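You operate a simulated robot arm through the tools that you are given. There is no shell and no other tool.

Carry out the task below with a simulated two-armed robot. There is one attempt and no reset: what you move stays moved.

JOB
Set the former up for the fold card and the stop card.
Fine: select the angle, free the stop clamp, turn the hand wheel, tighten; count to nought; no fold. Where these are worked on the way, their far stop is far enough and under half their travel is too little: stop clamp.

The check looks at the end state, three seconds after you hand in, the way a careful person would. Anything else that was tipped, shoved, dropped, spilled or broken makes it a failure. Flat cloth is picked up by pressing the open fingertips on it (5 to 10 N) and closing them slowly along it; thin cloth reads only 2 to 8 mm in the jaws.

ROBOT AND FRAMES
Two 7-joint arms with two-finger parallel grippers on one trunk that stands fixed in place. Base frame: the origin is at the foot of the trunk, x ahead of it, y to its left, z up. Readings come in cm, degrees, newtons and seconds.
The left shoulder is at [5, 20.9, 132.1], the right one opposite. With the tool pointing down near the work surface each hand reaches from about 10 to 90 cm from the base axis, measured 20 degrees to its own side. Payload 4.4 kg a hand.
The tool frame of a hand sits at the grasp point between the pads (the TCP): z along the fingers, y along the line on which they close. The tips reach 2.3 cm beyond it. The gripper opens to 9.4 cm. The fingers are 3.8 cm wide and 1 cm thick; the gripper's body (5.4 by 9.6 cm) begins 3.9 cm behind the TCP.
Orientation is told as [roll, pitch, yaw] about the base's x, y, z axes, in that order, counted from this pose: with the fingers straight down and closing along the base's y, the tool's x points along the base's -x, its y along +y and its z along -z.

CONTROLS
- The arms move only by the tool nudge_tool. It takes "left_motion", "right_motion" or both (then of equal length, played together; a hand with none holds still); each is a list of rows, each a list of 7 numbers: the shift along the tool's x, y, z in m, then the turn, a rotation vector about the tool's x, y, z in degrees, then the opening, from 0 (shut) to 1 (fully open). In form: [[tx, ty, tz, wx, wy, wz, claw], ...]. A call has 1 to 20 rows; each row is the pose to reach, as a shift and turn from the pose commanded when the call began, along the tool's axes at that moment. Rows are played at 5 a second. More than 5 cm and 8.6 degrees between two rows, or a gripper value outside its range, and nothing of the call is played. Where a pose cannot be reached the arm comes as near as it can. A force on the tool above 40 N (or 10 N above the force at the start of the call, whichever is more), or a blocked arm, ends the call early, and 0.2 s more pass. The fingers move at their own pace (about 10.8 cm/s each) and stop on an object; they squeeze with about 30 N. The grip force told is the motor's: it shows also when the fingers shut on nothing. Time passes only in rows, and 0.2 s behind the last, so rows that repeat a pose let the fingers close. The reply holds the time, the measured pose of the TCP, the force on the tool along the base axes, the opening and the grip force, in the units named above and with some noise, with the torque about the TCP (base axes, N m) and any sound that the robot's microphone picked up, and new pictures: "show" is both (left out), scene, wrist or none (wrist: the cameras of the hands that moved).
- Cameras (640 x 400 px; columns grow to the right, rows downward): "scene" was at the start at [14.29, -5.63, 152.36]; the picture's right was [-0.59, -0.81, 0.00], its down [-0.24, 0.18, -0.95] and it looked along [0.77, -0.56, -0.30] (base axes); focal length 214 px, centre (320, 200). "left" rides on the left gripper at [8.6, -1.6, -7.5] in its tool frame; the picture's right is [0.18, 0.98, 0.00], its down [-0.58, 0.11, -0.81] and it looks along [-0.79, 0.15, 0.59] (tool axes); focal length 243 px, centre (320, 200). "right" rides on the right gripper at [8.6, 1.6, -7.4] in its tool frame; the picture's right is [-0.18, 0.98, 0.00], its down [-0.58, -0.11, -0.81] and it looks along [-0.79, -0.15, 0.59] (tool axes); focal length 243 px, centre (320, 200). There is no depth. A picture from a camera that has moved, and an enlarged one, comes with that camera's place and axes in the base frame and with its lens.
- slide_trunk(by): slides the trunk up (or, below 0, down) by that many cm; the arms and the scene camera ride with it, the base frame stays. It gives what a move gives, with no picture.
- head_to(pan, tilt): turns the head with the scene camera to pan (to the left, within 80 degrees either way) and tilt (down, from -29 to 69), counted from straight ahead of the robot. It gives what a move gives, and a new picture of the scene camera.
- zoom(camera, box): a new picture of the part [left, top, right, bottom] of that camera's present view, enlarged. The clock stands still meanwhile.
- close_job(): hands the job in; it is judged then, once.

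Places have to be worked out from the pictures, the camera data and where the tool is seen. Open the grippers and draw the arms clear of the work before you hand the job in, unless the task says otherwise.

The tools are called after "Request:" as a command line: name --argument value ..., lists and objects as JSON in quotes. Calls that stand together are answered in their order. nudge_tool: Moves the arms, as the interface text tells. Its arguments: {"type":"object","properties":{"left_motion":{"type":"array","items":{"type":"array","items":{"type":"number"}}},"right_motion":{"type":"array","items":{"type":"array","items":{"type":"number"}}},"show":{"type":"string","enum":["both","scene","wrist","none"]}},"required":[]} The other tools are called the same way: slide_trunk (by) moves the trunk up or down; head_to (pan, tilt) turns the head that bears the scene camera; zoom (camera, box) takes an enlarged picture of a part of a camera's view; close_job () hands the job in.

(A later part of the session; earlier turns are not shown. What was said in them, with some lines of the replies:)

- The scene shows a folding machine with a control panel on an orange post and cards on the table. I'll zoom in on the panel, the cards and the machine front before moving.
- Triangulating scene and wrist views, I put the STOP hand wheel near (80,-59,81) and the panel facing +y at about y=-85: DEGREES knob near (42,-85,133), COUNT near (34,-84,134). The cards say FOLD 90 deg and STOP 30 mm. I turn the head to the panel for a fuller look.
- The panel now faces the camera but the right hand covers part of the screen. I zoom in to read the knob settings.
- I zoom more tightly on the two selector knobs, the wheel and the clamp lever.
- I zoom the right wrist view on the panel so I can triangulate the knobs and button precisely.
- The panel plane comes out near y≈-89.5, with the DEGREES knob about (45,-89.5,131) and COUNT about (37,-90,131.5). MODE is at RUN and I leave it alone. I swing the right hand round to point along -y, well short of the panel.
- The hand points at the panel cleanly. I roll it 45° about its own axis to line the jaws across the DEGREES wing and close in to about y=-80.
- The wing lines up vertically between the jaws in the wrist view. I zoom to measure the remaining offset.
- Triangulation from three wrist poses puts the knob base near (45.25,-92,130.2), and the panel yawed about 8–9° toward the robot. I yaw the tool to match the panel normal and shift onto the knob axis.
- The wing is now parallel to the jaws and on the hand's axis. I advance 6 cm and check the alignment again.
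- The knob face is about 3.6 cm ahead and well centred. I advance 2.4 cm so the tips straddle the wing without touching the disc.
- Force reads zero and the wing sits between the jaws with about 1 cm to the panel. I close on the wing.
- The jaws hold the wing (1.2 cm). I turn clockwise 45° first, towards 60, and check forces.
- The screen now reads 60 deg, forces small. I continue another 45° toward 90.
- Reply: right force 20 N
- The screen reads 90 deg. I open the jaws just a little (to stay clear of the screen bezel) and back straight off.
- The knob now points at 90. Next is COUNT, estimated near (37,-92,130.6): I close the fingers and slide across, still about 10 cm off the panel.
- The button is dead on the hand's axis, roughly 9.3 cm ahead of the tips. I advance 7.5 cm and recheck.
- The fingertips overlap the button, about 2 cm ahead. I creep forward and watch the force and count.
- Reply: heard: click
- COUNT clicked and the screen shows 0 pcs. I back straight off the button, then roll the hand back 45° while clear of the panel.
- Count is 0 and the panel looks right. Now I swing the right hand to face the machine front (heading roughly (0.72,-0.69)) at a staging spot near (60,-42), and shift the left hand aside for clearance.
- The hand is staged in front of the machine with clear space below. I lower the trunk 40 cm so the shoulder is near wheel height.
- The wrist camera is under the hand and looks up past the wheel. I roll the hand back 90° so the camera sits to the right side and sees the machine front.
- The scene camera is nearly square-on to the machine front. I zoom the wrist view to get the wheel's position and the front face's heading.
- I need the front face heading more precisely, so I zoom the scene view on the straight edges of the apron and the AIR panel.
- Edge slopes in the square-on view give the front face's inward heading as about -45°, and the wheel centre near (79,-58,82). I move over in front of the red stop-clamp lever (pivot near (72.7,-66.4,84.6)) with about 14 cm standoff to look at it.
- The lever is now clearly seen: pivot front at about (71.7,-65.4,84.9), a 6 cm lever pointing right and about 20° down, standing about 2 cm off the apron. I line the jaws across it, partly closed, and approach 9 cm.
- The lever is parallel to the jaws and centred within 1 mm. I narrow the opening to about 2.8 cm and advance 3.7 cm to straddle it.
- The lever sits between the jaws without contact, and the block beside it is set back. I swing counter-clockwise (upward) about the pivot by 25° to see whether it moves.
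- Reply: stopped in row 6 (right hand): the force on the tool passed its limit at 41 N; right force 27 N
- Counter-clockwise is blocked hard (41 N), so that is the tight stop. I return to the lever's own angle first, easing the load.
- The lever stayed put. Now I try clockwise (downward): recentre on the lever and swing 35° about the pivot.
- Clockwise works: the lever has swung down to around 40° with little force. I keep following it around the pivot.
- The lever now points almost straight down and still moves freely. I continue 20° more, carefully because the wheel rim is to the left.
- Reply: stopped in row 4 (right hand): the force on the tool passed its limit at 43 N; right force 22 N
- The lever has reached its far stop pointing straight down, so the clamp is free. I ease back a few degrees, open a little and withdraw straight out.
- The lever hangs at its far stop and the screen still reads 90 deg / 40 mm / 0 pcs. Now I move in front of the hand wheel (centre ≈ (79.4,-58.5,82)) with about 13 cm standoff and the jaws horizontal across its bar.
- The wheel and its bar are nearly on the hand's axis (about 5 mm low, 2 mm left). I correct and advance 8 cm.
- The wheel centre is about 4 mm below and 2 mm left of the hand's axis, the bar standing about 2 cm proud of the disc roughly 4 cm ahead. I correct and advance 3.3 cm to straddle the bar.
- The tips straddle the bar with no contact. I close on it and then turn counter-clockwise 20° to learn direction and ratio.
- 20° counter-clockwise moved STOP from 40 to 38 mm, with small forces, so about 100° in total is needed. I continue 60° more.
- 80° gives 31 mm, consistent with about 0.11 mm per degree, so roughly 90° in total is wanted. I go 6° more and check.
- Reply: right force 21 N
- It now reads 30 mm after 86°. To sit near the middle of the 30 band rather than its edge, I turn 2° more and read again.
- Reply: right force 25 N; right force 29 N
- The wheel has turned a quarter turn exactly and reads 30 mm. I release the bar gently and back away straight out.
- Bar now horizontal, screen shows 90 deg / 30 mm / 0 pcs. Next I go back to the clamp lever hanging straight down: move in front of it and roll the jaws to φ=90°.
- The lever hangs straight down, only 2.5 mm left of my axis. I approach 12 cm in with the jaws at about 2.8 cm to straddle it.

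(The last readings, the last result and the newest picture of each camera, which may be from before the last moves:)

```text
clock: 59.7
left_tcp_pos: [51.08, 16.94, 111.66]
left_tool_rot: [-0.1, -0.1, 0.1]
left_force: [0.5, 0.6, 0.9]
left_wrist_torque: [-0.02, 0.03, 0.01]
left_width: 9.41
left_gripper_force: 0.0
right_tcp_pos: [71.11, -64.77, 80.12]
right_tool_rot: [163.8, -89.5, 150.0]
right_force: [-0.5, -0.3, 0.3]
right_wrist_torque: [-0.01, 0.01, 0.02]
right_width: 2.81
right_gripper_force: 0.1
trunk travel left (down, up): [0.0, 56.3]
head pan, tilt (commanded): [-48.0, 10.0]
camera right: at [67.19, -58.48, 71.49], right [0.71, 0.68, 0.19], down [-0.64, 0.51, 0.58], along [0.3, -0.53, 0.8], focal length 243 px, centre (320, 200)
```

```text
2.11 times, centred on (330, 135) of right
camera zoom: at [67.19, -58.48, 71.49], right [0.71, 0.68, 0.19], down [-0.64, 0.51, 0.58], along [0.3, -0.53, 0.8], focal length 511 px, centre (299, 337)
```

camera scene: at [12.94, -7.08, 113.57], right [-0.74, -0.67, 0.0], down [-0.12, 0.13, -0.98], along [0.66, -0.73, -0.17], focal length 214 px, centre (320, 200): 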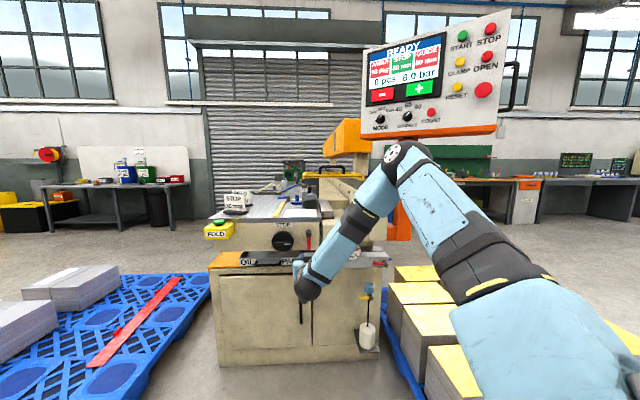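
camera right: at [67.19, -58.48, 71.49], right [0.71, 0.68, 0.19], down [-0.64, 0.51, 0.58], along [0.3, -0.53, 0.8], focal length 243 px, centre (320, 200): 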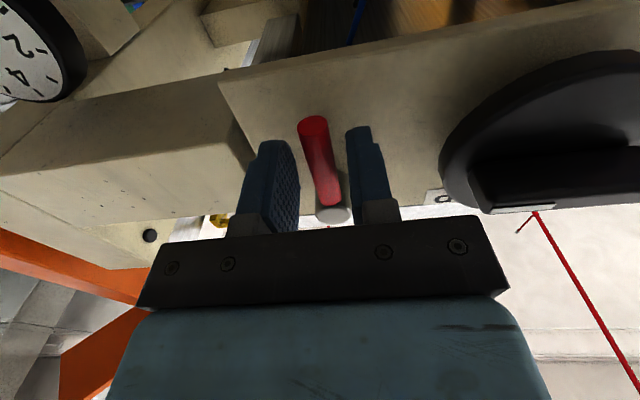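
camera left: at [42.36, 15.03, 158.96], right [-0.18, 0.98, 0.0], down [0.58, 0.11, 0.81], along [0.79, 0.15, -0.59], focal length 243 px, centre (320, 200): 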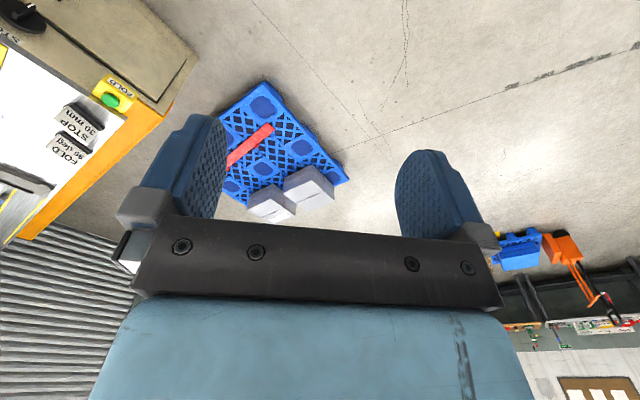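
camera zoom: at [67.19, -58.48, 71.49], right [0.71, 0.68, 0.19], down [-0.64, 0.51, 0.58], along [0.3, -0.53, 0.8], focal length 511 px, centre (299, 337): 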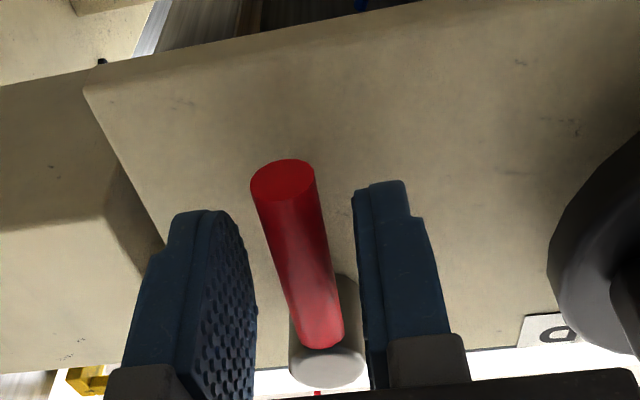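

Lever centred between the jaws. I swing it counter-clockwise back up about the pivot, 80° of tool motion including slack.

Request:
nudge_tool --right_motion '[[-0.0004, -0.006, 0, 0, 0, -8, 0.3], [-0.0017, -0.0119, 0, 0, 0, -16, 0.3], [-0.0037, -0.0175, 0, 0, 0, -24, 0.3], [-0.0065, -0.0228, 0, 0, 0, -32, 0.3], [-0.0101, -0.0276, 0, 0, 0, -40, 0.3], [-0.0142, -0.032, 0, 0, 0, -48, 0.3], [-0.019, -0.0357, 0, 0, 0, -56, 0.3], [-0.0242, -0.0387, 0, 0, 0, -64, 0.3], [-0.0297, -0.0409, 0, 0, 0, -72, 0.3], [-0.0297, -0.0409, 0, 0, 0, -72, 0.3]]' --show "both"

Request:
zoom --camera "right" --box '[180, 40, 480, 230]'

Request:
zoom --camera "scene" --box '[240, 190, 380, 280]'

```text
clock: 61.9
left_tcp_pos: [51.08, 16.75, 111.63]
left_tool_rot: [0.0, 0.0, 0.1]
left_force: [0.4, 0.5, 0.3]
left_wrist_torque: [0.03, -0.01, 0.01]
left_width: 9.42
left_gripper_force: 0.1
right_tcp_pos: [68.23, -67.6, 83.03]
right_tool_rot: [-90.5, -18.0, 44.2]
right_force: [0.1, 1.1, -0.5]
right_wrist_torque: [0.04, 0.03, 0.04]
right_width: 2.89
right_gripper_force: 1.0
trunk travel left (down, up): [0.0, 56.3]
head pan, tilt (commanded): [-48.0, 10.0]
camera scene: at [12.95, -7.09, 113.56], right [-0.74, -0.67, 0.0], down [-0.12, 0.13, -0.98], along [0.66, -0.73, -0.17], focal length 214 px, centre (320, 200)
camera right: at [57.51, -67.77, 78.85], right [0.35, 0.33, -0.88], down [-0.19, 0.94, 0.28], along [0.92, 0.07, 0.39], focal length 243 px, centre (320, 200)
```

scene: 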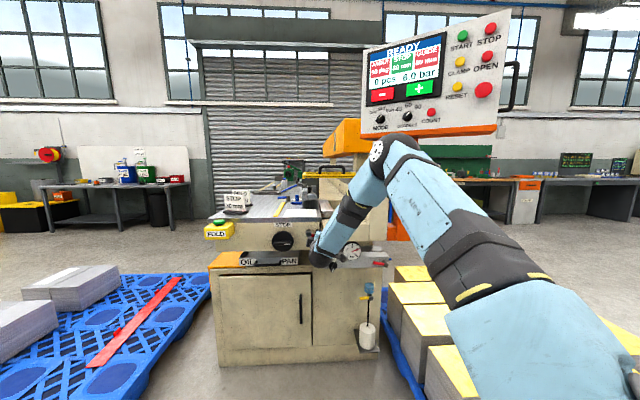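
right: 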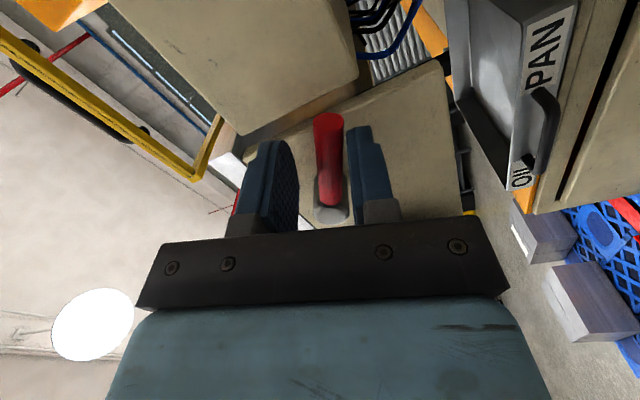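

```text
2.11 times, centred on (330, 135) of right
camera zoom: at [57.51, -67.77, 78.85], right [0.35, 0.33, -0.88], down [-0.19, 0.94, 0.28], along [0.92, 0.07, 0.39], focal length 511 px, centre (299, 337)
```

zoom: 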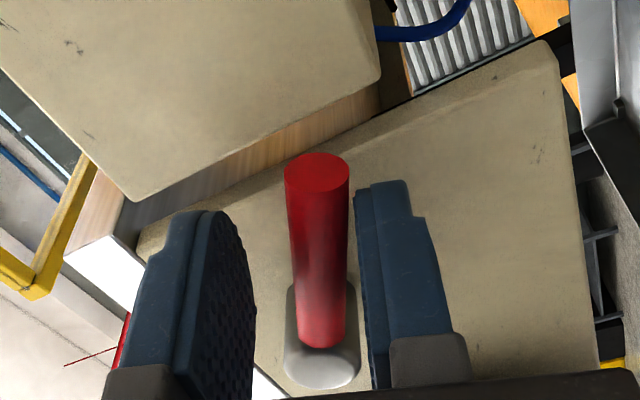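

```text
4.44 times, centred on (310, 235) of scene
camera zoom: at [12.95, -7.09, 113.56], right [-0.74, -0.67, 0.0], down [-0.12, 0.13, -0.98], along [0.66, -0.73, -0.17], focal length 953 px, centre (364, 44)
```

zoom: 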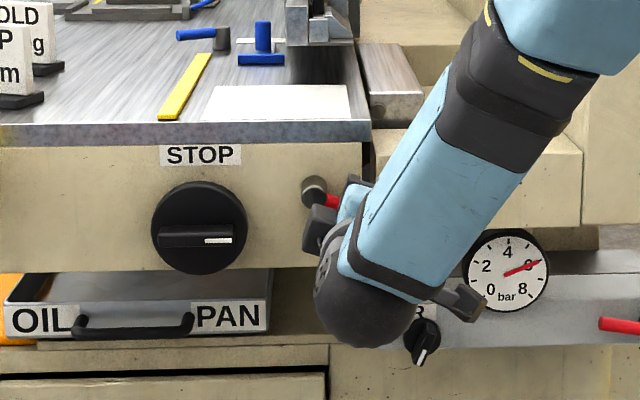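

The lever is nearly back up, about 10° lagging behind the jaws. I push on until it meets its tight stop.

Request:
nudge_tool --right_motion '[[-0.0002, -0.0037, 0, 0, 0, -5, 0.3], [-0.0006, -0.0075, 0, 0, 0, -10, 0.3], [-0.0015, -0.0111, 0, 0, 0, -15, 0.3], [-0.0026, -0.0147, 0, 0, 0, -20, 0.3], [-0.0026, -0.0147, 0, 0, 0, -20, 0.3]]' --show "both"

Request:
zoom --camera "right" --box '[180, 40, 480, 230]'

Request:
zoom --camera "scene" --box '[240, 190, 380, 280]'

```text
clock: 63.1
left_tcp_pos: [51.42, 16.46, 111.47]
left_tool_rot: [0.2, 0.2, -0.1]
left_force: [0.4, 0.6, 0.1]
left_wrist_torque: [0.02, -0.04, -0.03]
left_width: 9.41
left_gripper_force: 0.1
right_tcp_pos: [68.04, -68.16, 83.75]
right_tool_rot: [-89.9, 2.2, 43.8]
right_force: [-0.7, 10.0, -36.6]
right_wrist_torque: [0.99, -0.02, 0.12]
right_width: 4.42
right_gripper_force: 18.4
trunk travel left (down, up): [0.0, 56.3]
head pan, tilt (commanded): [-48.0, 10.0]
camera scene: at [13.28, -7.35, 113.46], right [-0.74, -0.67, 0.0], down [-0.12, 0.13, -0.98], along [0.66, -0.73, -0.18], focal length 214 px, centre (320, 200)
camera right: at [56.65, -68.81, 82.53], right [0.1, 0.11, -0.99], down [-0.14, 0.99, 0.09], along [0.98, 0.13, 0.12], focal length 243 px, centre (320, 200)
```

scene: 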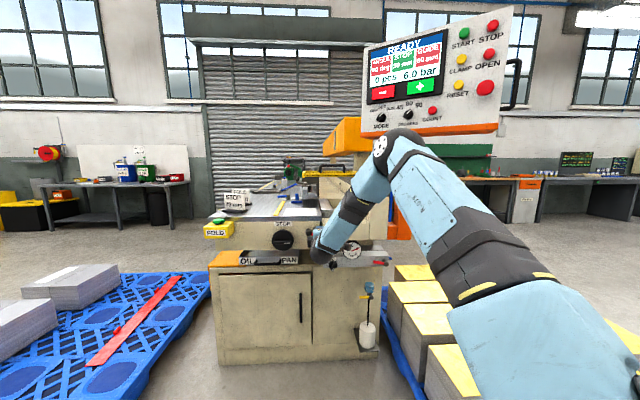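
right: 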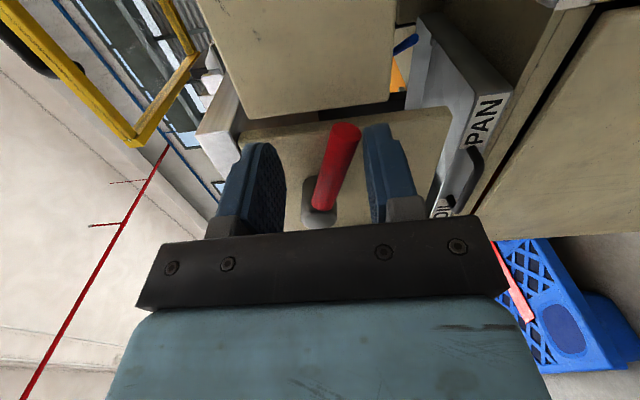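

```text
2.11 times, centred on (330, 135) of right
camera zoom: at [56.65, -68.81, 82.53], right [0.1, 0.11, -0.99], down [-0.14, 0.99, 0.09], along [0.98, 0.13, 0.12], focal length 511 px, centre (299, 337)
```

zoom: 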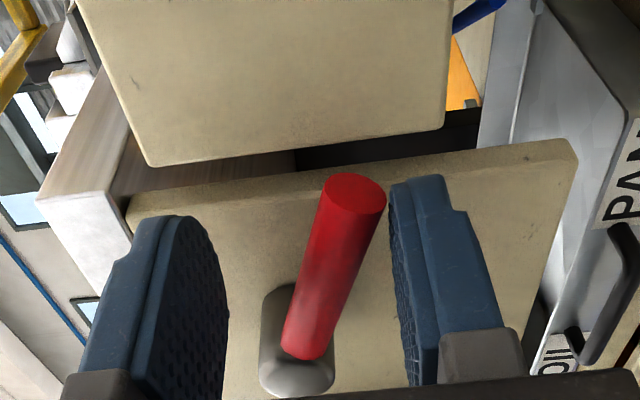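

```text
4.44 times, centred on (310, 235) of scene
camera zoom: at [13.28, -7.35, 113.46], right [-0.74, -0.67, 0.0], down [-0.12, 0.13, -0.98], along [0.66, -0.73, -0.18], focal length 953 px, centre (364, 44)
```

zoom: 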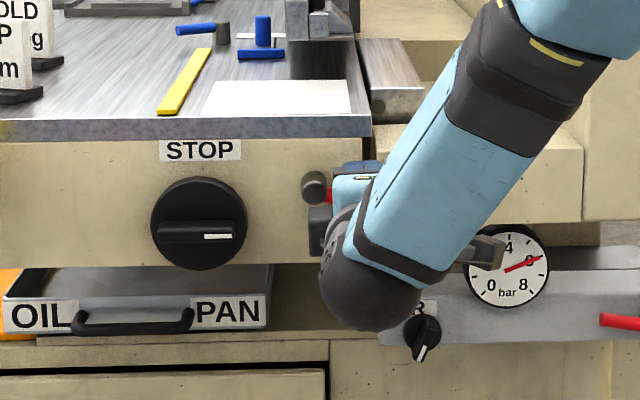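

The lever is hard against its tight stop (37 N). I ease the load off, open a little, and withdraw straight out without dragging it.

Request:
nudge_tool --right_motion '[[0, 0.003, 0, 0, 0, 4, 0.4], [-0.0005, 0.006, 0, 0, 0, 8, 0.45], [-0.0012, 0.0104, 0, 0, 0, 14, 0.5], [-0.0012, 0.0104, 0, 0, 0, 14, 0.5], [-0.0012, 0.0104, -0.015, 0, 0, 14, 0.5], [-0.0012, 0.0104, -0.035, 0, 0, 14, 0.5], [-0.0012, 0.0104, -0.06, 0, 0, 14, 0.5], [-0.0012, 0.0104, -0.09, 0, 0, 14, 0.5], [-0.0012, 0.0104, -0.12, 0, 0, 14, 0.5], [-0.0012, 0.0104, -0.12, 0, 0, 14, 0.5]]' --show "both"

Request:
zoom --camera "right" --box '[180, 0, 500, 200]'

Request:
zoom --camera "scene" --box '[355, 10, 515, 140]'

```text
clock: 65.3
left_tcp_pos: [51.02, 16.89, 111.62]
left_tool_rot: [0.0, 0.1, 0.0]
left_force: [-0.5, -0.4, -0.1]
left_wrist_torque: [-0.03, 0.02, -0.01]
left_width: 9.4
left_gripper_force: 0.2
right_tcp_pos: [59.84, -59.01, 83.46]
right_tool_rot: [-90.5, -12.1, 44.1]
right_force: [0.3, -0.3, 0.0]
right_wrist_torque: [0.04, -0.04, 0.01]
right_width: 4.73
right_gripper_force: 0.0
trunk travel left (down, up): [0.0, 56.3]
head pan, tilt (commanded): [-48.0, 10.0]
camera scene: at [12.94, -7.08, 113.57], right [-0.74, -0.67, 0.0], down [-0.12, 0.13, -0.98], along [0.66, -0.73, -0.17], focal length 214 px, centre (320, 200)
camera right: at [48.78, -59.41, 80.13], right [0.28, 0.26, -0.92], down [-0.17, 0.96, 0.22], along [0.94, 0.09, 0.32], focal length 243 px, centre (320, 200)
```

scene: 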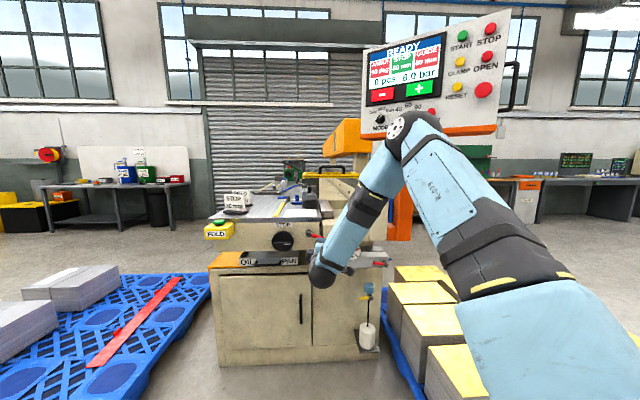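
right: 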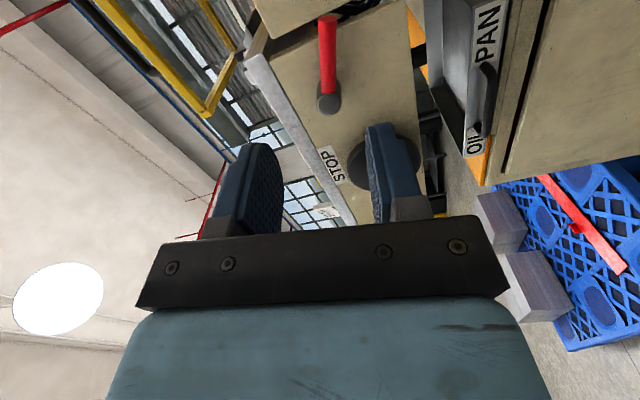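

```text
2.00 times, centred on (340, 100) of right
camera zoom: at [48.78, -59.41, 80.13], right [0.28, 0.26, -0.92], down [-0.17, 0.96, 0.22], along [0.94, 0.09, 0.32], focal length 485 px, centre (280, 400)
```

zoom: 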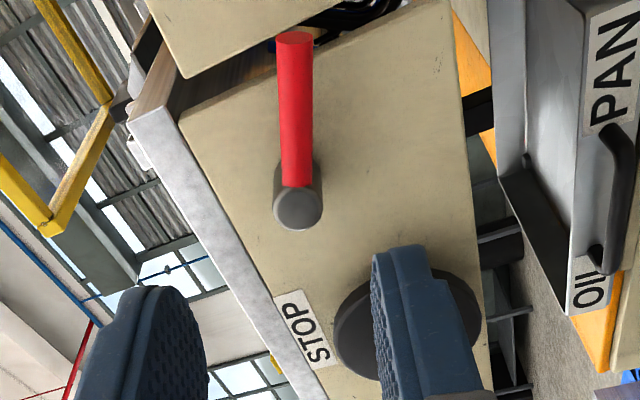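

```text
3.08 times, centred on (435, 75) of scene
camera zoom: at [12.94, -7.08, 113.57], right [-0.74, -0.67, 0.0], down [-0.12, 0.13, -0.98], along [0.66, -0.73, -0.17], focal length 660 px, centre (-34, 585)
```

zoom: 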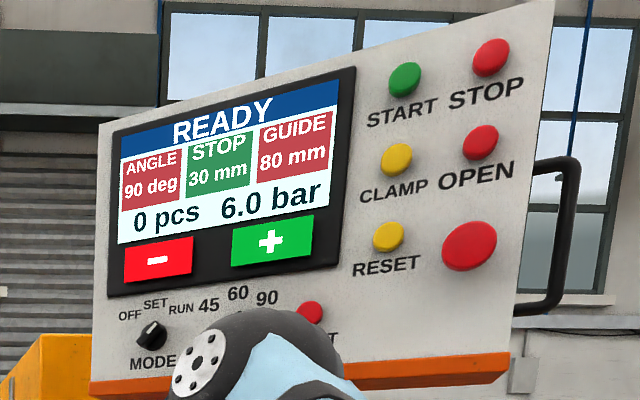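

The lever is back at its original tight angle (about 20° below horizontal), and the screen still reads 90 deg / 30 mm / 0 pcs. I draw the right hand well back and open it.

Request:
nudge_tool --right_motion '[[-0.003, -0.004, -0.03, 0, 0, 0, 0.5], [-0.012, -0.015, -0.06, 0, 0, 0, 0.6], [-0.025, -0.032, -0.09, 0, 0, 0, 0.8], [-0.04, -0.052, -0.12, 0, 0, 0, 1], [-0.058, -0.0745, -0.155, 0, 0, 0, 1], [-0.058, -0.0745, -0.155, 0, 0, 0, 1]]' --show "both"

Request:
zoom --camera "scene" --box '[200, 170, 400, 295]'

Request:
zoom --camera "scene" --box '[355, 10, 515, 140]'

```text
clock: 66.7
left_tcp_pos: [51.07, 16.77, 111.66]
left_tool_rot: [0.0, 0.0, 0.0]
left_force: [-0.1, -0.1, -0.1]
left_wrist_torque: [0.01, -0.05, 0.0]
left_width: 9.38
left_gripper_force: 0.1
right_tcp_pos: [51.9, -45.07, 91.76]
right_tool_rot: [-90.4, -12.1, 44.2]
right_force: [-0.1, 0.3, 0.8]
right_wrist_torque: [0.03, 0.01, -0.01]
right_width: 9.37
right_gripper_force: 0.0
trunk travel left (down, up): [0.0, 56.3]
head pan, tilt (commanded): [-48.0, 10.0]
camera scene: at [12.94, -7.09, 113.56], right [-0.74, -0.67, 0.0], down [-0.12, 0.13, -0.98], along [0.66, -0.73, -0.17], focal length 214 px, centre (320, 200)
camera right: at [40.85, -45.38, 88.41], right [0.28, 0.26, -0.92], down [-0.17, 0.96, 0.22], along [0.94, 0.09, 0.32], focal length 243 px, centre (320, 200)
```

scene: 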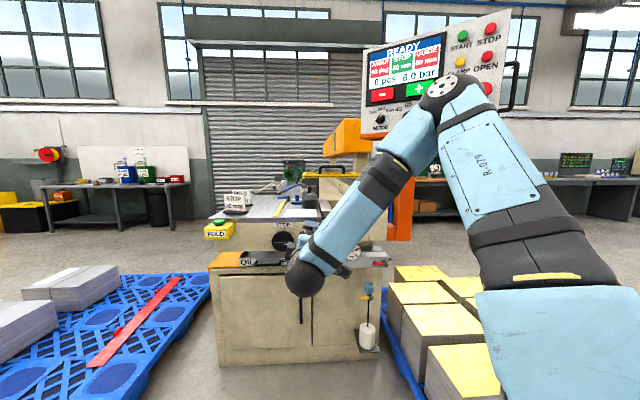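
right: 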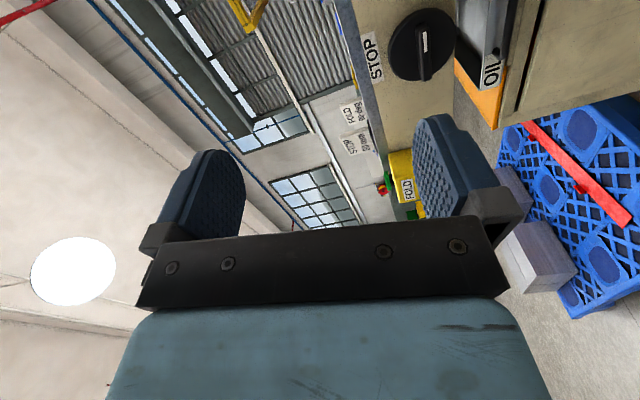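

```text
3.20 times, centred on (300, 232) of scene
camera zoom: at [12.94, -7.09, 113.56], right [-0.74, -0.67, 0.0], down [-0.12, 0.13, -0.98], along [0.66, -0.73, -0.17], focal length 686 px, centre (384, 96)
```

zoom: 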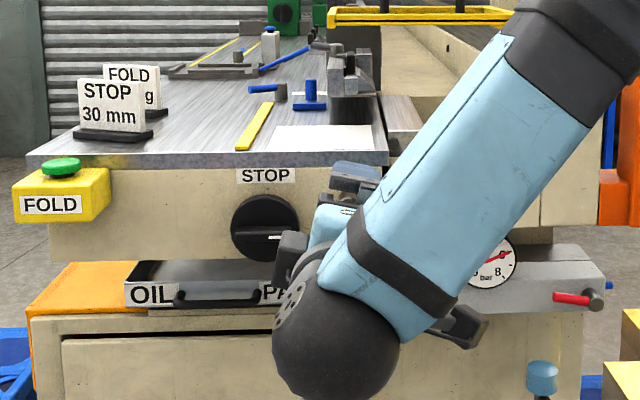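

```text
3.08 times, centred on (435, 75) of scene
camera zoom: at [12.94, -7.09, 113.56], right [-0.74, -0.67, 0.0], down [-0.12, 0.13, -0.98], along [0.66, -0.73, -0.17], focal length 660 px, centre (-34, 585)
```

zoom: 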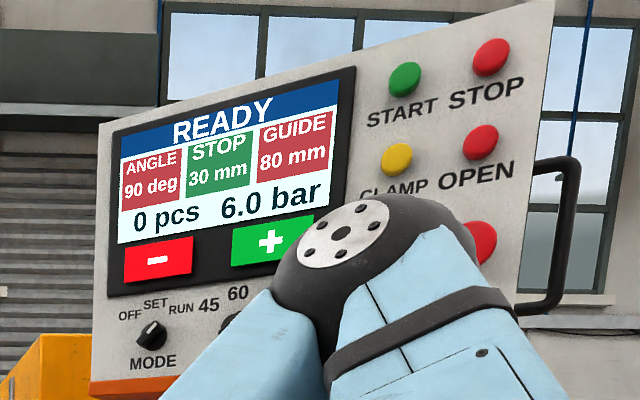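

Everything reads as wanted: ANGLE 90 deg, STOP 30 mm, 0 pcs, clamp lever back at its tight stop, cards and table items undisturbed, both hands open and clear. I hand the job in.

Request:
close_job

```text
The job is handed in.
```

The former is set to the fold card and the stop card, and I handed the job in with both hands open and clear of the machine.

| Item | Before | Now | How I checked |
|---|---|---|---|
| Angle | 45 deg | 90 deg, as the fold card says | Screen |
| Stop | 40 mm | 30 mm, as the stop card says | Screen, also after tightening |
| Stop clamp | Tight | Tight | Lever swung to its far stop, then back to its first angle |
| Count | 120 pcs | 0 pcs | Click heard and screen |
| Fold | None made | None made | FOLD and START not touched |

- **Stop clamp:** I first pushed the lever the wrong way, at about 41 N. It held its place against its tight stop, then freed when swung downward.
- **Left alone:** I did not touch the mode knob (still at RUN), the guide (80 mm) or the air. The cards and the things on the table looked undisturbed in the last pictures.
- **Order:** I zeroed the count before setting the stop, not after. It still read 0 pcs at hand-in.
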